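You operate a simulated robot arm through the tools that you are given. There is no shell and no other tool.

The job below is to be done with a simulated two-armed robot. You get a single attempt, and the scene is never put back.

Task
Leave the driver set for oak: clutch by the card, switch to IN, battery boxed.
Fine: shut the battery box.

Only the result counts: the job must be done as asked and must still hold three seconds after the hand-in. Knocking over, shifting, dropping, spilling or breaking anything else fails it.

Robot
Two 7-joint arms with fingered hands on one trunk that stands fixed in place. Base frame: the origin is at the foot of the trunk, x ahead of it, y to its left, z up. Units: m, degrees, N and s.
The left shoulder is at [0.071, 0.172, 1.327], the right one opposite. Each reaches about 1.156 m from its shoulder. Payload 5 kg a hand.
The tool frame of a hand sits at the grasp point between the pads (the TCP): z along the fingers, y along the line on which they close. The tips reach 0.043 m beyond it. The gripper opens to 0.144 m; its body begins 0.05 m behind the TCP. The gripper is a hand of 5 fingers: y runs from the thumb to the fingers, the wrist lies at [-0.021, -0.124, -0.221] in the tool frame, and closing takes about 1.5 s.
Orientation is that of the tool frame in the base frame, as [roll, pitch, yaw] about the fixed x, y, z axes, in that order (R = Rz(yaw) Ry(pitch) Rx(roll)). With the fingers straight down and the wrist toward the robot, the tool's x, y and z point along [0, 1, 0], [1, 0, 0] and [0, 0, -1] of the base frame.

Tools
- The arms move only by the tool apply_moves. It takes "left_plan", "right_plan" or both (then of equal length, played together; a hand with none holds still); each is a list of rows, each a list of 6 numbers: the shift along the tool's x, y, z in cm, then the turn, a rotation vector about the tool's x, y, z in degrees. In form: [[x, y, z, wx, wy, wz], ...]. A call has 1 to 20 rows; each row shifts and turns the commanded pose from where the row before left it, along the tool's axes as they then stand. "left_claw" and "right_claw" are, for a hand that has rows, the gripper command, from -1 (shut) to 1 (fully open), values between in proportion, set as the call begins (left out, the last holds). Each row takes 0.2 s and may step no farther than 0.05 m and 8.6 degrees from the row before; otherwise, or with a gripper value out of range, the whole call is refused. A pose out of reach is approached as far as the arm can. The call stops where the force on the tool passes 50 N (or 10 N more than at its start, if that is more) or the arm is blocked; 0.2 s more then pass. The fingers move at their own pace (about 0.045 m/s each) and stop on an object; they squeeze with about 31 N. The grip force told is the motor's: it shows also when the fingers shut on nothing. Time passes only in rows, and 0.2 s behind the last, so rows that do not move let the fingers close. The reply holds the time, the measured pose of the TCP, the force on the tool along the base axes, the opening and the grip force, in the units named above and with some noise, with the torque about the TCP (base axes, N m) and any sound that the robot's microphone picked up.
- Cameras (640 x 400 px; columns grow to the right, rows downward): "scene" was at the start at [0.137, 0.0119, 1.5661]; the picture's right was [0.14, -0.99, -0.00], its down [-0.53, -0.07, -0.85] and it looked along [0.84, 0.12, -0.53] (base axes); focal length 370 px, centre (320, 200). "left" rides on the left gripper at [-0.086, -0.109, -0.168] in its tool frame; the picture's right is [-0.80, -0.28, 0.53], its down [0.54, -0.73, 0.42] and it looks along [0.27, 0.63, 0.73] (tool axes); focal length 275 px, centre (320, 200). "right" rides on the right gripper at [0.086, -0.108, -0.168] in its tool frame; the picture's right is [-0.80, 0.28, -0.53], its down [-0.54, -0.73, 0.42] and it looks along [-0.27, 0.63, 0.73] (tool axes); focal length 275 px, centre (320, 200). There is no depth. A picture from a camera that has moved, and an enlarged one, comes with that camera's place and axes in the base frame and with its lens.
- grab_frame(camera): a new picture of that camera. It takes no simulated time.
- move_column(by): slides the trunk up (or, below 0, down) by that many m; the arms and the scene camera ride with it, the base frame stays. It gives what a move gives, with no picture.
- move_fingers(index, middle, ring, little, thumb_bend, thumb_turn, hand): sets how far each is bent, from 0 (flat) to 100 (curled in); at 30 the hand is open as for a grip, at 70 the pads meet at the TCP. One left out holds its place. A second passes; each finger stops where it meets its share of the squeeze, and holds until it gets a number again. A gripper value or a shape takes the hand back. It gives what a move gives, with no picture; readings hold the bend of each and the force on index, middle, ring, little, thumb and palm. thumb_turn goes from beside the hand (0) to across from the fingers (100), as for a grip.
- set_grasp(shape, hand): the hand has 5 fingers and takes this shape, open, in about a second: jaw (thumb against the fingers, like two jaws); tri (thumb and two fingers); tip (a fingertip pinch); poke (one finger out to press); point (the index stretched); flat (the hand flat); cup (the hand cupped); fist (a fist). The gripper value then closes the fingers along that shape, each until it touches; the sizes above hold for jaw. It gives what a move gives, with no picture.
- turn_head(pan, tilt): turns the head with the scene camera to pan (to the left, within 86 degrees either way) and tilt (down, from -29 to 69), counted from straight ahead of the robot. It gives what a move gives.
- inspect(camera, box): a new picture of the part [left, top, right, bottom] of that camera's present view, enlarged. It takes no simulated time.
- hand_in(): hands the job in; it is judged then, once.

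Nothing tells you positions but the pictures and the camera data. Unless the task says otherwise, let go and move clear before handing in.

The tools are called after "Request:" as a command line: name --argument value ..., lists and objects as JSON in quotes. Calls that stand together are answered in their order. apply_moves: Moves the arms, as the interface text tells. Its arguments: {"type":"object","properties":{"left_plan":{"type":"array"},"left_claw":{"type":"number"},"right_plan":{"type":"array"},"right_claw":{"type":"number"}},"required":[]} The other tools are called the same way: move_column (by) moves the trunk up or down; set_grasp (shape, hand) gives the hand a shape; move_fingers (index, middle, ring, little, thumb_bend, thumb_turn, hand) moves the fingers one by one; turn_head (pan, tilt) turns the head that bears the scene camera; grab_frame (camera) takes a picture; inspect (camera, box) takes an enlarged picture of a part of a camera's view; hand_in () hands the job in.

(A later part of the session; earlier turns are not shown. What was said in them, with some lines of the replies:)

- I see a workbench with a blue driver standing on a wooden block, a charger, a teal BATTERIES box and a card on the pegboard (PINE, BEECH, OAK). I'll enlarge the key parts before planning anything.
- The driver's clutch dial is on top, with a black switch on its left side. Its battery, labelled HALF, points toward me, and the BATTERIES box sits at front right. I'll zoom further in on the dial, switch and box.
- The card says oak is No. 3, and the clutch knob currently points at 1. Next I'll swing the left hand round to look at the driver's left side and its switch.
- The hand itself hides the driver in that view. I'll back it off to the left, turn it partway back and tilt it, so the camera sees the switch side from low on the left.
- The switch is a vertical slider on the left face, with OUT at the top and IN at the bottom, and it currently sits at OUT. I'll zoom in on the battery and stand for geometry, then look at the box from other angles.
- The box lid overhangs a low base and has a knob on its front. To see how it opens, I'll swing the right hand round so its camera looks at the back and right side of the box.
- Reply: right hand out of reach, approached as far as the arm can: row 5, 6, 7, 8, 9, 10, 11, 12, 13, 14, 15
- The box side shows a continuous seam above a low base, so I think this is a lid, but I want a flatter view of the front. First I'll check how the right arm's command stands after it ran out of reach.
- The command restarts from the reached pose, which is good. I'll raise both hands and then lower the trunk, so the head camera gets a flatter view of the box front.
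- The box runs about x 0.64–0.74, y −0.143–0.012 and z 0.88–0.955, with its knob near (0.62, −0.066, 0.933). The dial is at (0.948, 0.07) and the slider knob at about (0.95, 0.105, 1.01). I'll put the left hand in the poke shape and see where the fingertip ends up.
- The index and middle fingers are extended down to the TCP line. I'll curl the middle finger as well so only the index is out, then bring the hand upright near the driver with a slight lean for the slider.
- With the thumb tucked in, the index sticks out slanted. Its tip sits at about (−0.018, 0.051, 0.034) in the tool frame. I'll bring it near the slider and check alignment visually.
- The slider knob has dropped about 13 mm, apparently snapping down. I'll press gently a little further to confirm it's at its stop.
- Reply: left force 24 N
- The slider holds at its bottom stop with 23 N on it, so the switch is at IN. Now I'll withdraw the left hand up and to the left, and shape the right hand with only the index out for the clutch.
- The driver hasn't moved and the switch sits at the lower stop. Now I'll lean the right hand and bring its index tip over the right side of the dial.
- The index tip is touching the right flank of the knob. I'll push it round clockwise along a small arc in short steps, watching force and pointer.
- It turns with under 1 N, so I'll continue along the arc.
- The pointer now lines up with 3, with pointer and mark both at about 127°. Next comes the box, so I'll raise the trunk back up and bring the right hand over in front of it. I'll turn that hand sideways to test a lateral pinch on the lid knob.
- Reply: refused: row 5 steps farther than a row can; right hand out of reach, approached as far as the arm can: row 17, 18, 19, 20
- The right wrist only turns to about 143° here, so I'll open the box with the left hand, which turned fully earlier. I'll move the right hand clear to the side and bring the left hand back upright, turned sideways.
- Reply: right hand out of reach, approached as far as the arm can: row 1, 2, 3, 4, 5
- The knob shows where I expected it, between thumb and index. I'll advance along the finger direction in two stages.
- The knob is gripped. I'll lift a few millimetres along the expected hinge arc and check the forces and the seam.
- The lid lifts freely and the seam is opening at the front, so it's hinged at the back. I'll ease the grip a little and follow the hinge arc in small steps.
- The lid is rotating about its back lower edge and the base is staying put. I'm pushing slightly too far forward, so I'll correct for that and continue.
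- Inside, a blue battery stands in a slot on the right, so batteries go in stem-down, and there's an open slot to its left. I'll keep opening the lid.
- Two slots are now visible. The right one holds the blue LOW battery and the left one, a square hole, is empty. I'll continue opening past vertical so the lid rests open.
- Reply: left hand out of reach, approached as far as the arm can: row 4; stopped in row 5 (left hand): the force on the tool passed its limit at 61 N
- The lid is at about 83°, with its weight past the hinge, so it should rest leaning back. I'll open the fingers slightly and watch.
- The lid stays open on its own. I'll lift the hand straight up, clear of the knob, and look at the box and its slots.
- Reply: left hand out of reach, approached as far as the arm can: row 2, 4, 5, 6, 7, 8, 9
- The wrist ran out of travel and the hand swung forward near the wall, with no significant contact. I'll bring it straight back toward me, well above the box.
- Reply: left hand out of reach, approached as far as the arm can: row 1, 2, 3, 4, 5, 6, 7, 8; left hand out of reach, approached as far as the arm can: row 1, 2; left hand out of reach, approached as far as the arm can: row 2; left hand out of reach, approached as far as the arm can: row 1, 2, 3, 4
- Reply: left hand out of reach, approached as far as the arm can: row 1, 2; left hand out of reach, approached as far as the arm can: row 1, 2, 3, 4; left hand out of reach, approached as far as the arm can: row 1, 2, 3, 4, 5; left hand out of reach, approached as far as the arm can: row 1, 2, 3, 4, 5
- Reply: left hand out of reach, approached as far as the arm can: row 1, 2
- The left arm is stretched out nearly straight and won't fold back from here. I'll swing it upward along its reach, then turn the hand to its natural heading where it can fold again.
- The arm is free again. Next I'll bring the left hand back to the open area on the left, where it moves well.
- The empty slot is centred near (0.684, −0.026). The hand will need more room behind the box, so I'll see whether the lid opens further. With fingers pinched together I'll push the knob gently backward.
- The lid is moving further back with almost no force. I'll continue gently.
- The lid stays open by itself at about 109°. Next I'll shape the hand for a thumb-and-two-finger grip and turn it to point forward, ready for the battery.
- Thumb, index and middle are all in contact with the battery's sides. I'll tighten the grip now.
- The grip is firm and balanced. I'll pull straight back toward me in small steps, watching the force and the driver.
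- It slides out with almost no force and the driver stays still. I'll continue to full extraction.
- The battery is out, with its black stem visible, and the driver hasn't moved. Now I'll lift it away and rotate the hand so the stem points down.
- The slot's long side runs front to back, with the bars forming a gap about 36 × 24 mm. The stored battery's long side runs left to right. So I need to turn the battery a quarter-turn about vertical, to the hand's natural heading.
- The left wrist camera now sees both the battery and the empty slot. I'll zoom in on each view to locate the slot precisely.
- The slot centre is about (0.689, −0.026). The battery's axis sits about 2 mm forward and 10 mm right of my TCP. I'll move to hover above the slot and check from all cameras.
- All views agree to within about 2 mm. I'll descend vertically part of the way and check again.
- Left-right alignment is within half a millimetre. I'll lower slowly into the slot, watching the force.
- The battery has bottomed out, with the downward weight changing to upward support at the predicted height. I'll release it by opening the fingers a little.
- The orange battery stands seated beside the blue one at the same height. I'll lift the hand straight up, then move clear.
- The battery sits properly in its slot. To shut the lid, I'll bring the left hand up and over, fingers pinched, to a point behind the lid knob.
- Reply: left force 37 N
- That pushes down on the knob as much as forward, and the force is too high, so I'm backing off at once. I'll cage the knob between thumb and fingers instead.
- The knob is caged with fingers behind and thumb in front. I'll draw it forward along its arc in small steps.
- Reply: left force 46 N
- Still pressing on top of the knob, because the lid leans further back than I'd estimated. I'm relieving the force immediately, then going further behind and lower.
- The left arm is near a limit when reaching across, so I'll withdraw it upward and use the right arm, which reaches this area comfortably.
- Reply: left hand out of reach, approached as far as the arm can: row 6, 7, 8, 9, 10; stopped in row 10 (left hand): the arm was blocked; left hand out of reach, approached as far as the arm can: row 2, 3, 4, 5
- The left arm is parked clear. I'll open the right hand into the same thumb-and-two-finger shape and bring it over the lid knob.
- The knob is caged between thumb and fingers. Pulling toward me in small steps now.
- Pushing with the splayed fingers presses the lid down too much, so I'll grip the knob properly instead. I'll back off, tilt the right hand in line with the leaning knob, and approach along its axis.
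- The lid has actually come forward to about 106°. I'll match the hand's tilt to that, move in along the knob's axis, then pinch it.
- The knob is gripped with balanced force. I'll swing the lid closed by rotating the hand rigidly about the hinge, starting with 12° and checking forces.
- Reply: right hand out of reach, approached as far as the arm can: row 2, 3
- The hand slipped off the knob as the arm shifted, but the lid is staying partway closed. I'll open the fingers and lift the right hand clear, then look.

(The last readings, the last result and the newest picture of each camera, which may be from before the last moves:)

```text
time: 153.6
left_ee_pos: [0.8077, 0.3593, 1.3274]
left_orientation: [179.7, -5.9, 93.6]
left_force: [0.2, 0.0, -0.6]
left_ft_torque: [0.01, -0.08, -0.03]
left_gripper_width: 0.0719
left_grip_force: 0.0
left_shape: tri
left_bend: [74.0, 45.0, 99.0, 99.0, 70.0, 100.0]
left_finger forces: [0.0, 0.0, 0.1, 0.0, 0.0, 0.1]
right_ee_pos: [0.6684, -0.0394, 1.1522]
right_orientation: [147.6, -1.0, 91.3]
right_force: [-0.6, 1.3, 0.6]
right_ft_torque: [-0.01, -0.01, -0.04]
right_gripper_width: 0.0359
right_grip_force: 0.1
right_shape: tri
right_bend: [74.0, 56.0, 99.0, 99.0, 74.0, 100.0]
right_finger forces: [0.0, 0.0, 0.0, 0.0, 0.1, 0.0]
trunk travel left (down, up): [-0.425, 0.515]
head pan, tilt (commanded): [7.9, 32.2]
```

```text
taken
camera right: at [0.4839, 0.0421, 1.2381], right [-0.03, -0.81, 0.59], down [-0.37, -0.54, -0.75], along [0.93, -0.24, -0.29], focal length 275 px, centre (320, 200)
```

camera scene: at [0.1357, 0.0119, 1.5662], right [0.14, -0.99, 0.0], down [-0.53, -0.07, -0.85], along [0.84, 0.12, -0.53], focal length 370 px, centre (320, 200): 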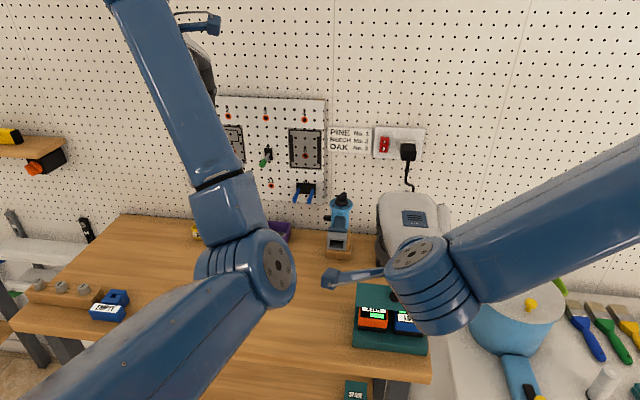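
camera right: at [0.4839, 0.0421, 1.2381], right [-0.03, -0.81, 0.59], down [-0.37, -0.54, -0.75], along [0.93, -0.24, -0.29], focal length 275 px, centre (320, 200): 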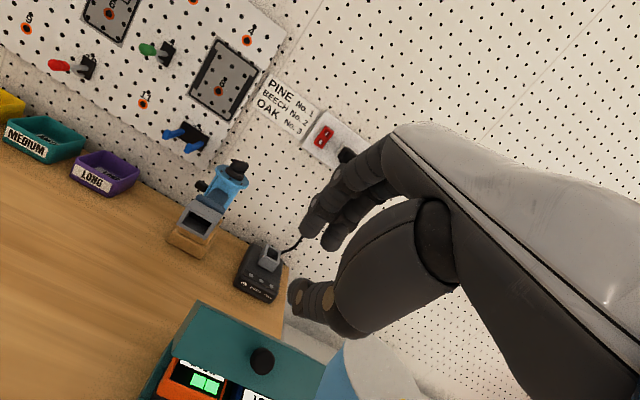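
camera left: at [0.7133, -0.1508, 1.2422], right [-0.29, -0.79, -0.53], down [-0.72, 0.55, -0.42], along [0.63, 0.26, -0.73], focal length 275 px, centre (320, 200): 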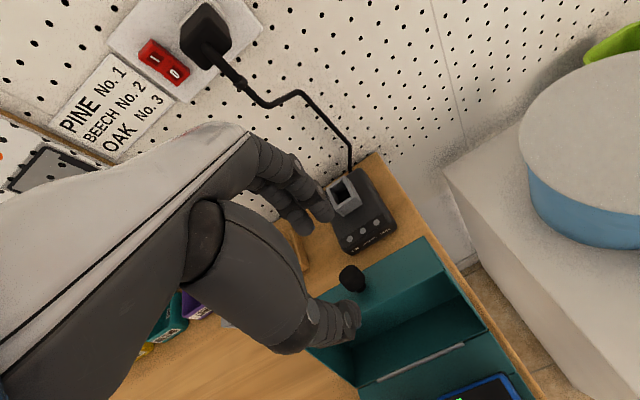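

The lid is holding at roughly 55°. I'll bring the right hand upright again, fingers pinched, behind the lid, to push it forward and down.

Request:
apply_moves --right_plan '[[0, 1.5, -2.5, 8, 0, 0], [0, 0.7, -2, 8, 0, 0], [0, 0, 0, 8, 0, 0], [0, 0, 0, 8, 0, 0], [-0.6, 3, 0, 0, 0, 0], [-0.6, 3, 0, 0, 0, 0], [-0.6, 3, 0, 0, 0, 0], [-0.6, 2, 0, 0, 0, 0]]' --right_claw -1

Request:
grab_frame --camera "scene"

Request:
grab_frame --camera "right"

```text
time: 155.4
left_ee_pos: [0.8099, 0.3582, 1.3261]
left_orientation: [179.6, -5.8, 93.6]
left_force: [0.7, -0.3, 0.0]
left_ft_torque: [0.02, 0.04, 0.03]
left_gripper_width: 0.0717
left_grip_force: 0.1
left_shape: tri
left_bend: [74.0, 45.0, 99.0, 99.0, 70.0, 100.0]
left_finger forces: [0.1, 0.0, 0.0, 0.1, 0.0, 0.0]
right_ee_pos: [0.7772, -0.0607, 1.2027]
right_orientation: [179.8, -0.9, 91.3]
right_force: [-0.4, -0.2, 0.7]
right_ft_torque: [0.01, -0.01, 0.03]
right_gripper_width: 0.0001
right_grip_force: 31.0
right_shape: tri
right_bend: [70.0, 70.0, 100.0, 100.0, 59.0, 100.0]
right_finger forces: [0.0, 0.1, 0.0, 0.0, 0.0, 0.0]
trunk travel left (down, up): [-0.425, 0.515]
head pan, tilt (commanded): [7.9, 32.2]
```

```text
taken
camera scene: at [0.1378, 0.0117, 1.566], right [0.14, -0.99, 0.0], down [-0.53, -0.07, -0.85], along [0.84, 0.12, -0.53], focal length 370 px, centre (320, 200)
```

scene: 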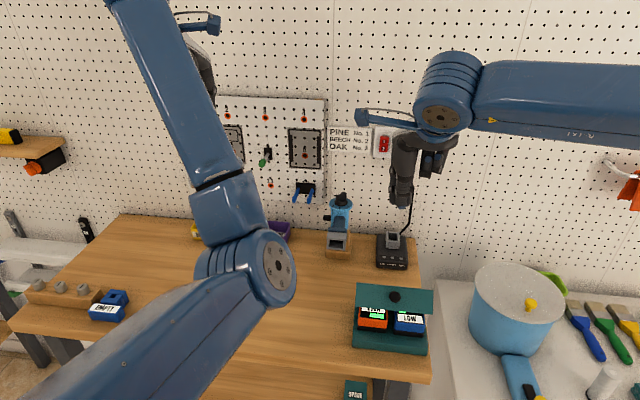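

```text
taken
camera right: at [0.6659, 0.0196, 1.3713], right [0.3, -0.8, 0.52], down [-0.71, -0.55, -0.44], along [0.64, -0.24, -0.73], focal length 275 px, centre (320, 200)
```

right: 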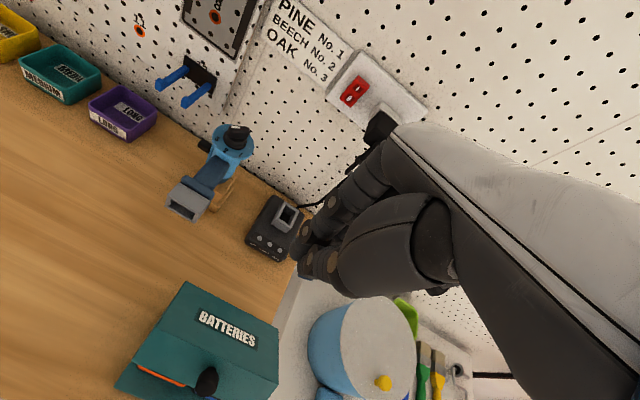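

Request:
inspect --camera "scene" --box '[340, 260, 450, 360]'

Request:
inspect --camera "right" --box '[100, 260, 300, 400]'

```text
4.00 times, centred on (395, 310) of scene
camera zoom: at [0.1378, 0.0117, 1.566], right [0.14, -0.99, 0.0], down [-0.53, -0.07, -0.85], along [0.84, 0.12, -0.53], focal length 1480 px, centre (20, -240)
```

zoom: 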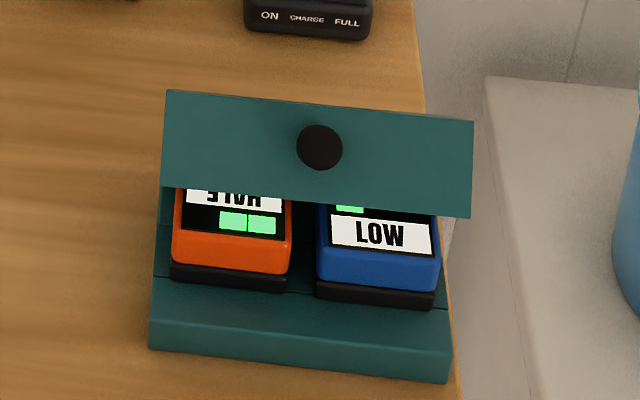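

```text
2.86 times, centred on (200, 330) of right
camera zoom: at [0.6659, 0.0196, 1.3713], right [0.3, -0.8, 0.52], down [-0.71, -0.55, -0.44], along [0.64, -0.24, -0.73], focal length 786 px, centre (663, -171)
```

zoom: 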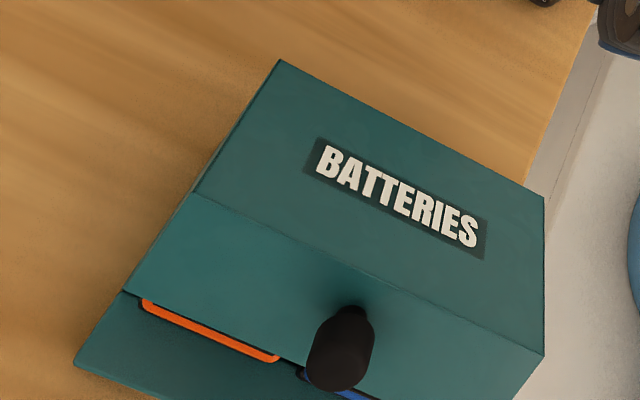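

The lid is at about 45°. I'll lower the pinched fingertips behind its front edge and push it forward and down along its closing path.

Request:
apply_moves --right_plan '[[-0.1, -0.7, 3.5, 0, 0.9, 1.3], [-0.1, -0.7, 3.5, 0, 0, 0], [-0.1, -0.7, 3.5, 0, 0, 0], [-0.1, -0.7, 3.5, 0, 0, 0], [0, 0, 0, 0, 0, 0]]'

Request:
inspect --camera "right" --box '[170, 180, 370, 380]'

Request:
inspect --camera "scene" --box '[340, 220, 450, 360]'

```text
time: 156.6
left_ee_pos: [0.8081, 0.3586, 1.3273]
left_orientation: [179.6, -5.9, 93.6]
left_force: [-0.4, -0.7, 0.0]
left_ft_torque: [-0.02, 0.01, 0.04]
left_gripper_width: 0.072
left_grip_force: 0.1
left_shape: tri
left_bend: [74.0, 45.0, 99.0, 99.0, 70.0, 100.0]
left_finger forces: [0.0, 0.0, 0.0, 0.0, 0.0, 0.0]
right_ee_pos: [0.7488, -0.0608, 1.0618]
right_orientation: [179.6, -1.8, 90.0]
right_force: [-0.4, -0.3, 0.1]
right_ft_torque: [0.0, 0.04, 0.0]
right_gripper_width: 0.0
right_grip_force: 31.3
right_shape: tri
right_bend: [70.0, 70.0, 100.0, 100.0, 59.0, 100.0]
right_finger forces: [0.1, 0.1, 0.1, 0.1, 0.1, 0.0]
trunk travel left (down, up): [-0.425, 0.515]
head pan, tilt (commanded): [7.9, 32.2]
```

```text
2.00 times, centred on (270, 280) of right
camera zoom: at [0.6394, 0.0201, 1.2328], right [0.28, -0.81, 0.51], down [-0.72, -0.53, -0.44], along [0.63, -0.24, -0.74], focal length 551 px, centre (420, 40)
```

zoom: 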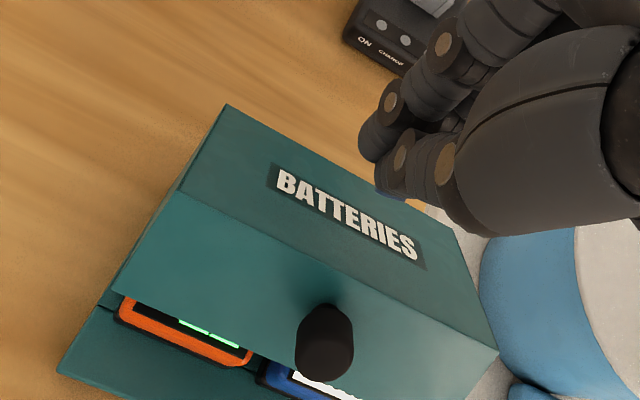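

```text
2.86 times, centred on (395, 290) of scene
camera zoom: at [0.1366, 0.0122, 1.5662], right [0.14, -0.99, 0.0], down [-0.53, -0.07, -0.85], along [0.84, 0.12, -0.53], focal length 1057 px, centre (106, -57)
```

zoom: 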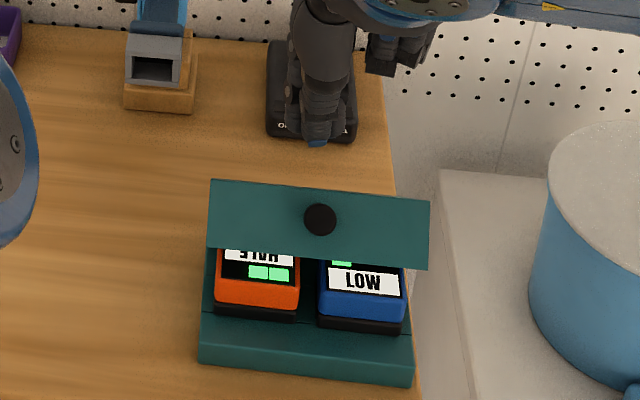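

Request:
apply_moves --right_plan '[[-0.15, -0.87, 0.61, 0, 0, 0], [-0.15, -0.87, 0.61, 0, 0, 0], [-0.15, -0.87, 0.61, 0, 0, 0], [0, -0.88, 0.22, 0, 0, 0], [0, -0.88, 0.22, 0, 0, 0], [0, 0, 0, 0, 0, 0]]'

Request:
inspect --camera "right" --box '[170, 180, 370, 380]'

Request:
inspect --camera "scene" --box '[340, 220, 450, 360]'

```text
time: 158.0
left_ee_pos: [0.8085, 0.3586, 1.326]
left_orientation: [179.6, -5.8, 93.5]
left_force: [-1.0, 0.5, 0.6]
left_ft_torque: [0.01, 0.01, 0.01]
left_gripper_width: 0.0717
left_grip_force: 0.0
left_shape: tri
left_bend: [74.0, 45.0, 99.0, 99.0, 70.0, 100.0]
left_finger forces: [0.0, 0.0, 0.0, 0.0, 0.0, 0.1]
right_ee_pos: [0.7044, -0.0646, 1.0382]
right_orientation: [179.8, -1.7, 89.9]
right_force: [-0.3, 0.0, 0.1]
right_ft_torque: [-0.01, 0.03, 0.02]
right_gripper_width: 0.0
right_grip_force: 30.8
right_shape: tri
right_bend: [70.0, 70.0, 100.0, 100.0, 59.0, 100.0]
right_finger forces: [0.0, 0.0, 0.0, 0.0, 0.1, 0.1]
trunk travel left (down, up): [-0.425, 0.515]
head pan, tilt (commanded): [7.9, 32.2]
```

```text
2.00 times, centred on (270, 280) of right
camera zoom: at [0.5958, 0.0165, 1.2082], right [0.28, -0.81, 0.51], down [-0.72, -0.53, -0.44], along [0.63, -0.24, -0.74], focal length 551 px, centre (420, 40)
```

zoom: 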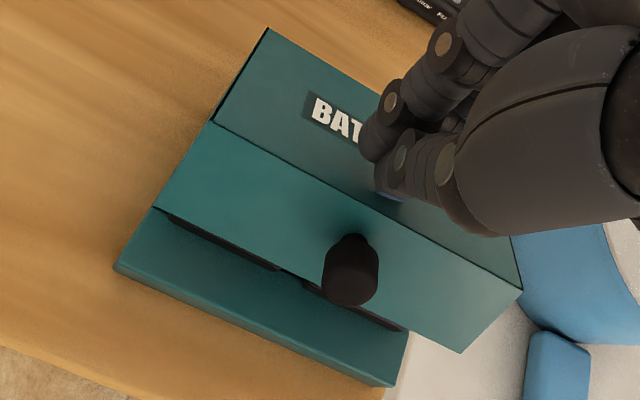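

```text
2.86 times, centred on (395, 290) of scene
camera zoom: at [0.1372, 0.0119, 1.5661], right [0.14, -0.99, 0.0], down [-0.53, -0.07, -0.85], along [0.84, 0.12, -0.53], focal length 1057 px, centre (106, -57)
```

zoom: 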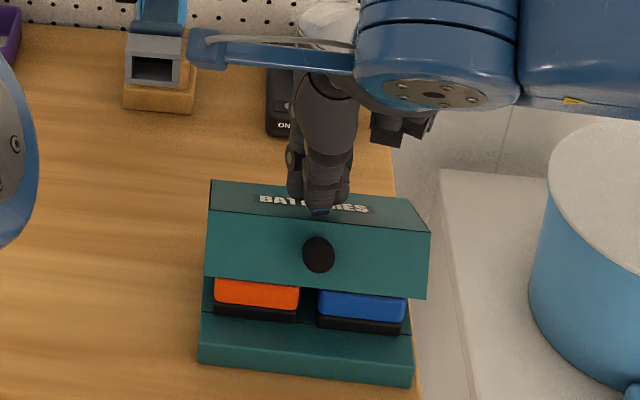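

The lid is coming down nicely, so I'll continue.

Request:
apply_moves --right_plan '[[-0.05, -0.83, 0.37, 0, 0, 0], [0, -0.83, 0.37, 0, 0, 0], [0, -0.75, 0.51, 0, 0, 0], [0, -0.75, 0.51, 0, 0, 0], [0, 0, 0, 0, 0, 0]]'

Request:
inspect --camera "right" --box '[170, 180, 370, 380]'

Request:
inspect --camera "scene" --box '[340, 220, 450, 360]'

```text
time: 159.2
left_ee_pos: [0.8083, 0.3585, 1.3255]
left_orientation: [179.6, -5.9, 93.6]
left_force: [-0.3, 0.8, 0.4]
left_ft_torque: [0.03, -0.02, -0.01]
left_gripper_width: 0.0717
left_grip_force: 0.1
left_shape: tri
left_bend: [74.0, 45.0, 99.0, 99.0, 70.0, 100.0]
left_finger forces: [0.0, 0.0, 0.0, 0.1, 0.0, 0.0]
right_ee_pos: [0.6746, -0.0647, 1.0206]
right_orientation: [179.7, -1.8, 90.0]
right_force: [0.2, -0.1, -0.7]
right_ft_torque: [0.0, 0.03, 0.05]
right_gripper_width: 0.0
right_grip_force: 30.4
right_shape: tri
right_bend: [70.0, 70.0, 100.0, 100.0, 59.0, 100.0]
right_finger forces: [0.0, 0.1, 0.0, 0.1, 0.0, 0.1]
trunk travel left (down, up): [-0.425, 0.515]
head pan, tilt (commanded): [7.9, 32.2]
```

```text
2.00 times, centred on (270, 280) of right
camera zoom: at [0.5644, 0.0169, 1.191], right [0.28, -0.81, 0.51], down [-0.72, -0.53, -0.44], along [0.63, -0.24, -0.74], focal length 551 px, centre (420, 40)
```

zoom: 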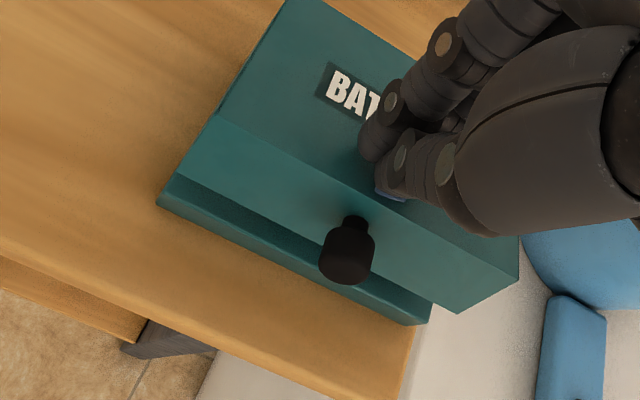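

```text
2.86 times, centred on (395, 290) of scene
camera zoom: at [0.1371, 0.012, 1.5661], right [0.14, -0.99, 0.0], down [-0.53, -0.07, -0.85], along [0.84, 0.12, -0.53], focal length 1057 px, centre (106, -57)
```

zoom: 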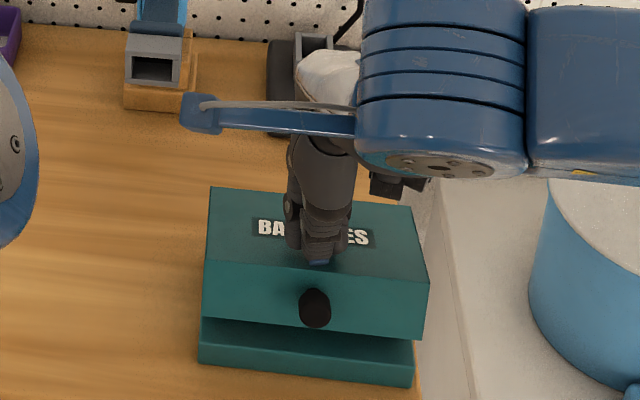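

Request:
apply_moves --right_plan '[[0, -0.65, 0.63, 0, 0, 0], [0, -0.65, 0.63, 0, 0, 0], [0, -0.4, 0.5, 0, 0, 0], [0, 0, 0, 0, 0, 0]]'

Request:
inspect --camera "scene" --box '[340, 250, 450, 360]'

Request:
inspect --camera "right" --box '[170, 180, 370, 380]'

```text
time: 160.2
left_ee_pos: [0.8087, 0.3587, 1.3262]
left_orientation: [179.6, -5.7, 93.6]
left_force: [0.3, -0.1, -0.6]
left_ft_torque: [0.01, 0.01, -0.01]
left_gripper_width: 0.0715
left_grip_force: 0.0
left_shape: tri
left_bend: [74.0, 45.0, 99.0, 99.0, 70.0, 100.0]
left_finger forces: [0.0, 0.0, 0.0, 0.0, 0.0, 0.0]
right_ee_pos: [0.6567, -0.0649, 1.0039]
right_orientation: [179.7, -1.8, 90.0]
right_force: [0.8, 0.3, -0.2]
right_ft_torque: [0.01, 0.04, 0.0]
right_gripper_width: 0.0001
right_grip_force: 31.1
right_shape: tri
right_bend: [70.0, 70.0, 100.0, 100.0, 59.0, 100.0]
right_finger forces: [0.1, 0.0, 0.0, 0.0, 0.0, 0.1]
trunk travel left (down, up): [-0.425, 0.515]
head pan, tilt (commanded): [7.9, 32.2]
```

```text
3.64 times, centred on (395, 305) of scene
camera zoom: at [0.137, 0.0119, 1.5661], right [0.14, -0.99, 0.0], down [-0.53, -0.07, -0.85], along [0.84, 0.12, -0.53], focal length 1346 px, centre (47, -182)
```

zoom: 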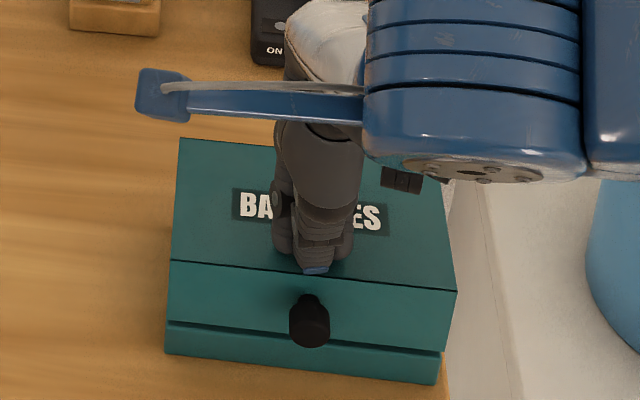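

```text
2.00 times, centred on (270, 280) of right
camera zoom: at [0.5469, 0.0171, 1.1746], right [0.28, -0.81, 0.51], down [-0.72, -0.53, -0.44], along [0.63, -0.24, -0.74], focal length 551 px, centre (420, 40)
```

zoom: 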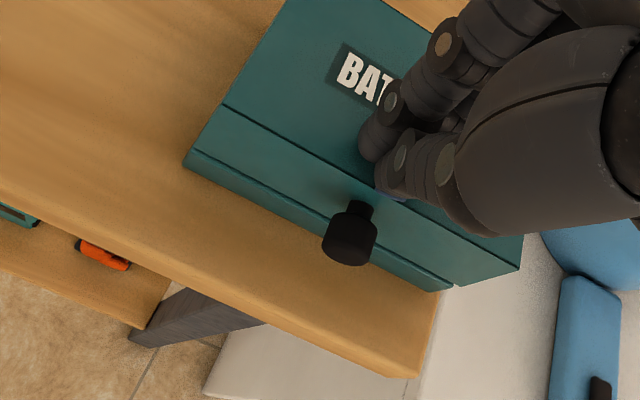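

Nearly shut, with only a thin gap left. I'll press gently straight down to close it fully.

Request:
apply_moves --right_plan '[[0, 0, 0.25, 0, 0, 0], [0, 0, 0.25, 0, 0, 0], [0, 0, 0.2, 0, 0, 0], [0, 0, 0, 0, 0, 0]]'

Request:
inspect --camera "scene" --box '[340, 270, 440, 360]'

```text
time: 161.2
left_ee_pos: [0.8086, 0.3587, 1.3267]
left_orientation: [179.6, -5.8, 93.6]
left_force: [-0.3, 0.1, -0.8]
left_ft_torque: [0.0, 0.02, -0.02]
left_gripper_width: 0.0717
left_grip_force: 0.0
left_shape: tri
left_bend: [74.0, 45.0, 99.0, 99.0, 70.0, 100.0]
left_finger forces: [0.1, 0.1, 0.1, 0.1, 0.0, 0.0]
right_ee_pos: [0.656, -0.0644, 0.9981]
right_orientation: [179.5, -1.8, 89.9]
right_force: [3.1, -0.9, 10.4]
right_ft_torque: [-0.19, -0.12, 0.05]
right_gripper_width: 0.0001
right_grip_force: 31.3
right_shape: tri
right_bend: [70.0, 70.0, 100.0, 100.0, 59.0, 100.0]
right_finger forces: [0.1, 0.1, 0.1, 0.1, 0.0, 0.0]
trunk travel left (down, up): [-0.425, 0.515]
head pan, tilt (commanded): [7.9, 32.2]
```

```text
4.44 times, centred on (390, 315) of scene
camera zoom: at [0.1364, 0.012, 1.5663], right [0.14, -0.99, 0.0], down [-0.53, -0.07, -0.85], along [0.84, 0.12, -0.53], focal length 1645 px, centre (9, -311)
```

zoom: 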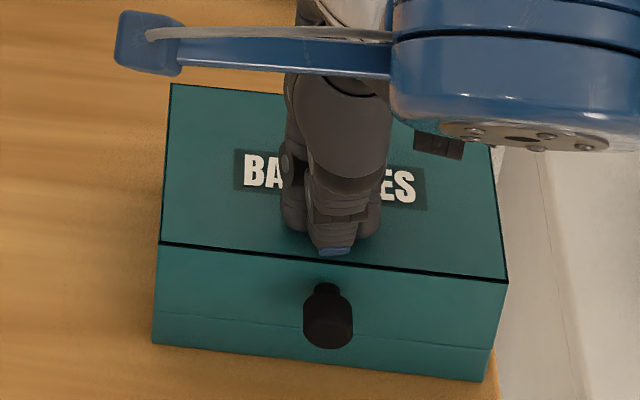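

The seam is now a thin line and the fingers meet firm resistance, so the lid is shut. I'll lift the right hand away and check everything.

Request:
apply_moves --right_plan '[[0, 0, -1, 0, 0, 0], [0, 0, -3, 0, 0, 0], [0, 0, -4, 0, 0, 0], [0, 0, -4, 0, 0, 0], [0, 0, -4, 0, 0, 0], [-4, 0, -2, 0, 0, 0], [-4, 0, -1, 0, 0, 0], [-4.5, 0, 0, 0, 0, 0], [-4.5, 0, 0, 0, 0, 0], [-4.5, 0, 0, 0, 0, 0], [-4.5, 0, 0, 0, 0, 0]]'

Request:
grab_frame --camera "scene"

Request:
inspect --camera "scene" --box '[350, 280, 440, 360]'

Request:
inspect --camera "scene" --box '[310, 180, 420, 270]'

Request:
grab_frame --camera "right"

```text
time: 163.6
left_ee_pos: [0.807, 0.3571, 1.3277]
left_orientation: [179.5, -5.9, 93.6]
left_force: [-1.0, -0.2, 0.7]
left_ft_torque: [0.03, -0.03, 0.01]
left_gripper_width: 0.0717
left_grip_force: 0.0
left_shape: tri
left_bend: [74.0, 45.0, 99.0, 99.0, 70.0, 100.0]
left_finger forces: [0.0, 0.0, 0.1, 0.1, 0.0, 0.1]
right_ee_pos: [0.6524, -0.3312, 1.1763]
right_orientation: [179.6, -1.8, 90.1]
right_force: [0.5, -0.6, 1.1]
right_ft_torque: [0.02, -0.01, 0.0]
right_gripper_width: 0.0002
right_grip_force: 30.6
right_shape: tri
right_bend: [70.0, 70.0, 100.0, 100.0, 59.0, 100.0]
right_finger forces: [0.1, 0.0, 0.1, 0.0, 0.0, 0.0]
trunk travel left (down, up): [-0.425, 0.515]
head pan, tilt (commanded): [7.9, 32.2]
```

```text
taken
camera scene: at [0.1356, 0.0098, 1.5663], right [0.14, -0.99, 0.0], down [-0.53, -0.07, -0.85], along [0.84, 0.12, -0.53], focal length 370 px, centre (320, 200)
```

scene: 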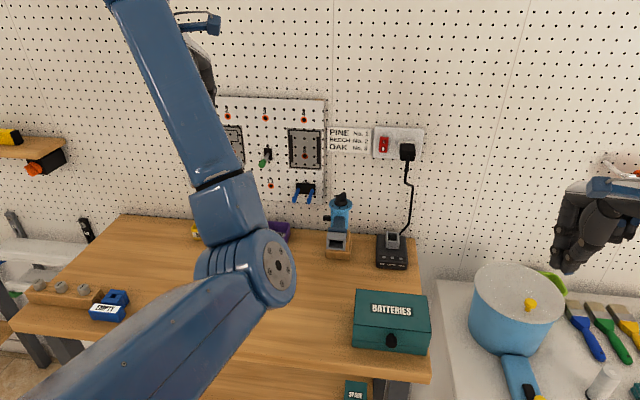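

```text
5.00 times, centred on (395, 320) of scene
camera zoom: at [0.1356, 0.0098, 1.5663], right [0.14, -0.99, 0.0], down [-0.53, -0.07, -0.85], along [0.84, 0.12, -0.53], focal length 1850 px, centre (-55, -400)
```

zoom: 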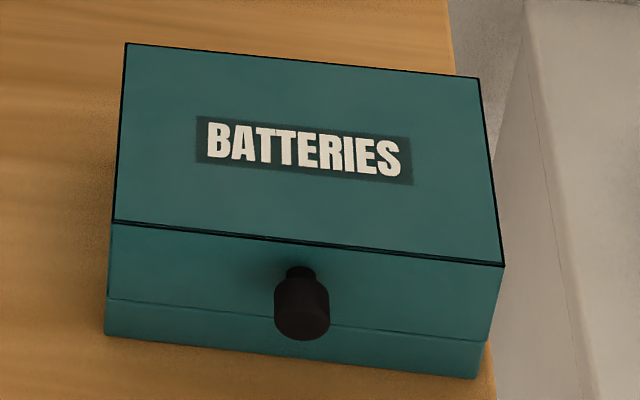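

```text
4.44 times, centred on (365, 225) of scene
camera zoom: at [0.1356, 0.0098, 1.5663], right [0.14, -0.99, 0.0], down [-0.53, -0.07, -0.85], along [0.84, 0.12, -0.53], focal length 1645 px, centre (120, 89)
```

zoom: 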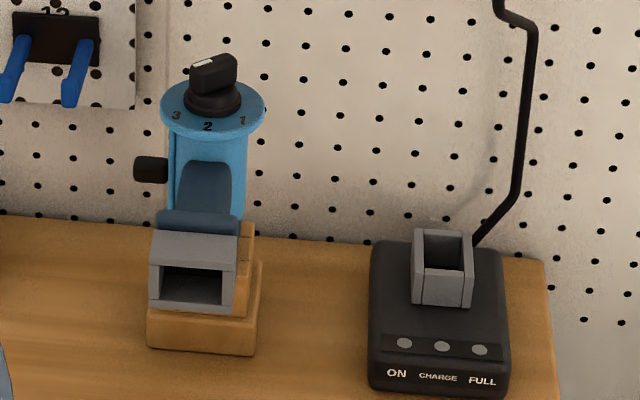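

```text
taken
camera right: at [0.5435, -0.2507, 1.3471], right [0.28, -0.81, 0.51], down [-0.72, -0.53, -0.45], along [0.63, -0.24, -0.74], focal length 275 px, centre (320, 200)
```

right: 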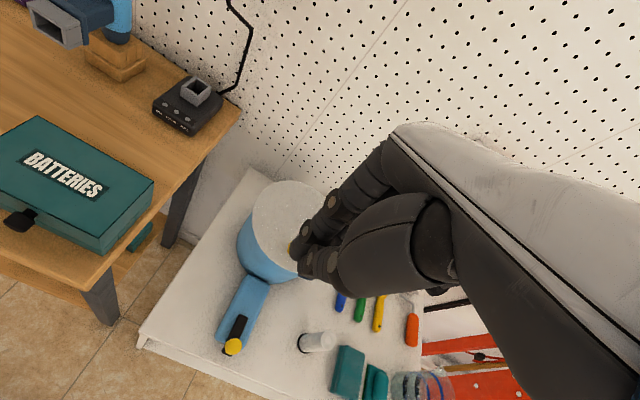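

The box is shut and in its original place. Before handing in, I'll take a final close look at the clutch and switch.

Request:
inspect --camera "scene" --box '[320, 185, 360, 225]'

Request:
grab_frame --camera "left"

Request:
inspect --camera "right" --box '[0, 100, 170, 270]'

```text
10.00 times, centred on (340, 205) of scene
camera zoom: at [0.1356, 0.0098, 1.5663], right [0.14, -0.99, 0.0], down [-0.53, -0.07, -0.85], along [0.84, 0.12, -0.53], focal length 3700 px, centre (120, 150)
```

zoom: 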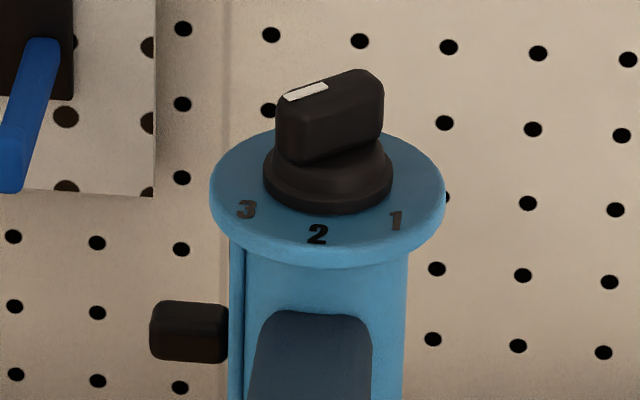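

```text
taken
camera left: at [0.704, 0.2475, 1.4845], right [-0.23, -0.75, -0.62], down [-0.76, 0.54, -0.37], along [0.61, 0.38, -0.7], focal length 275 px, centre (320, 200)
```

left: 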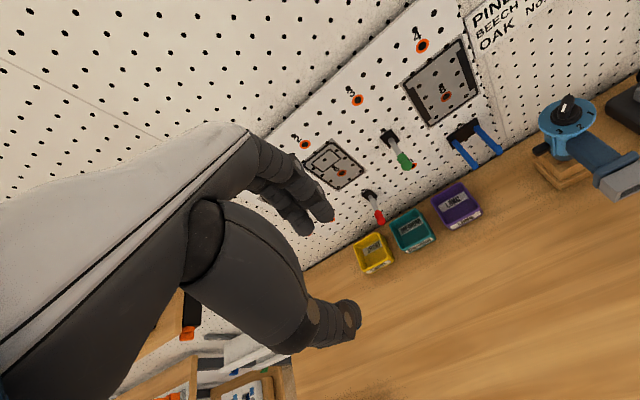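

```text
2.35 times, centred on (85, 185) of right
camera zoom: at [0.5435, -0.2507, 1.3471], right [0.28, -0.81, 0.51], down [-0.72, -0.53, -0.45], along [0.63, -0.24, -0.74], focal length 648 px, centre (873, 235)
```

zoom: 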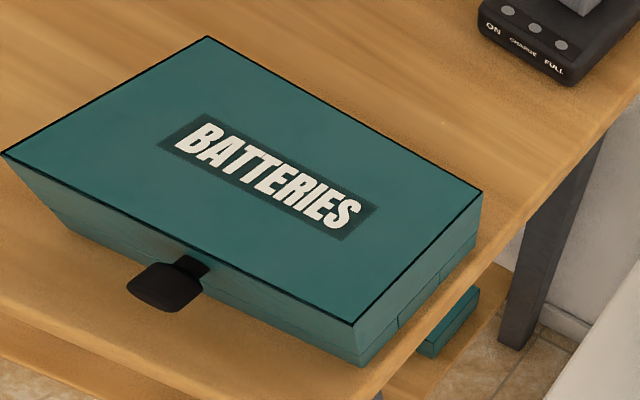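

Request:
inspect --camera "left" --box '[530, 85, 610, 165]'

```text
5.00 times, centred on (570, 125) of left
camera zoom: at [0.704, 0.2475, 1.4845], right [-0.23, -0.75, -0.62], down [-0.76, 0.54, -0.37], along [0.61, 0.38, -0.7], focal length 1376 px, centre (-930, 575)
```

zoom: 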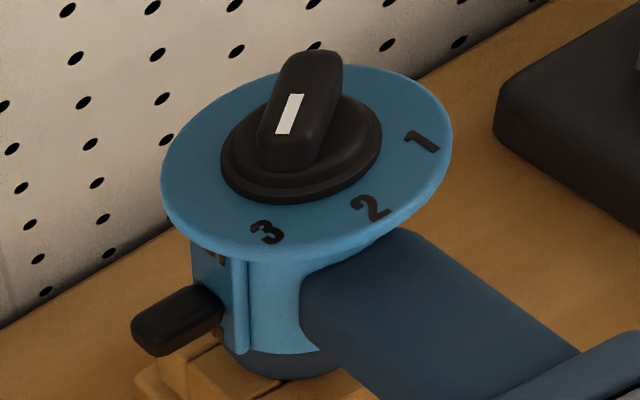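

The clutch pointer sits at mark 3 and mirrors its original position at mark 1. The slider is at the IN end, the driver's battery is in the box and the lid is shut. Both hands are clear and nothing else has moved, so I'm handing in.

Request:
hand_in

```text
The job is handed in.
```

The driver is set for oak, and I've handed the job in:

- **Clutch:** turned from 1 to 3, which is the card's setting for oak. The pointer lines up with mark 3 to within about a degree.
- **Switch:** the slider is pushed down to its stop at IN.
- **Battery:** the driver's HALF battery is out of the driver and seated in the empty slot of the BATTERIES box, beside the blue LOW one.
- **Box:** the lid is shut and the box is where it started, to within a couple of millimetres.

While closing the lid I pressed on its knob with up to about 45 N and lost my grip on it once. The closing camera views showed the box, charger and driver in place. Both hands were empty and clear of everything at hand-in.
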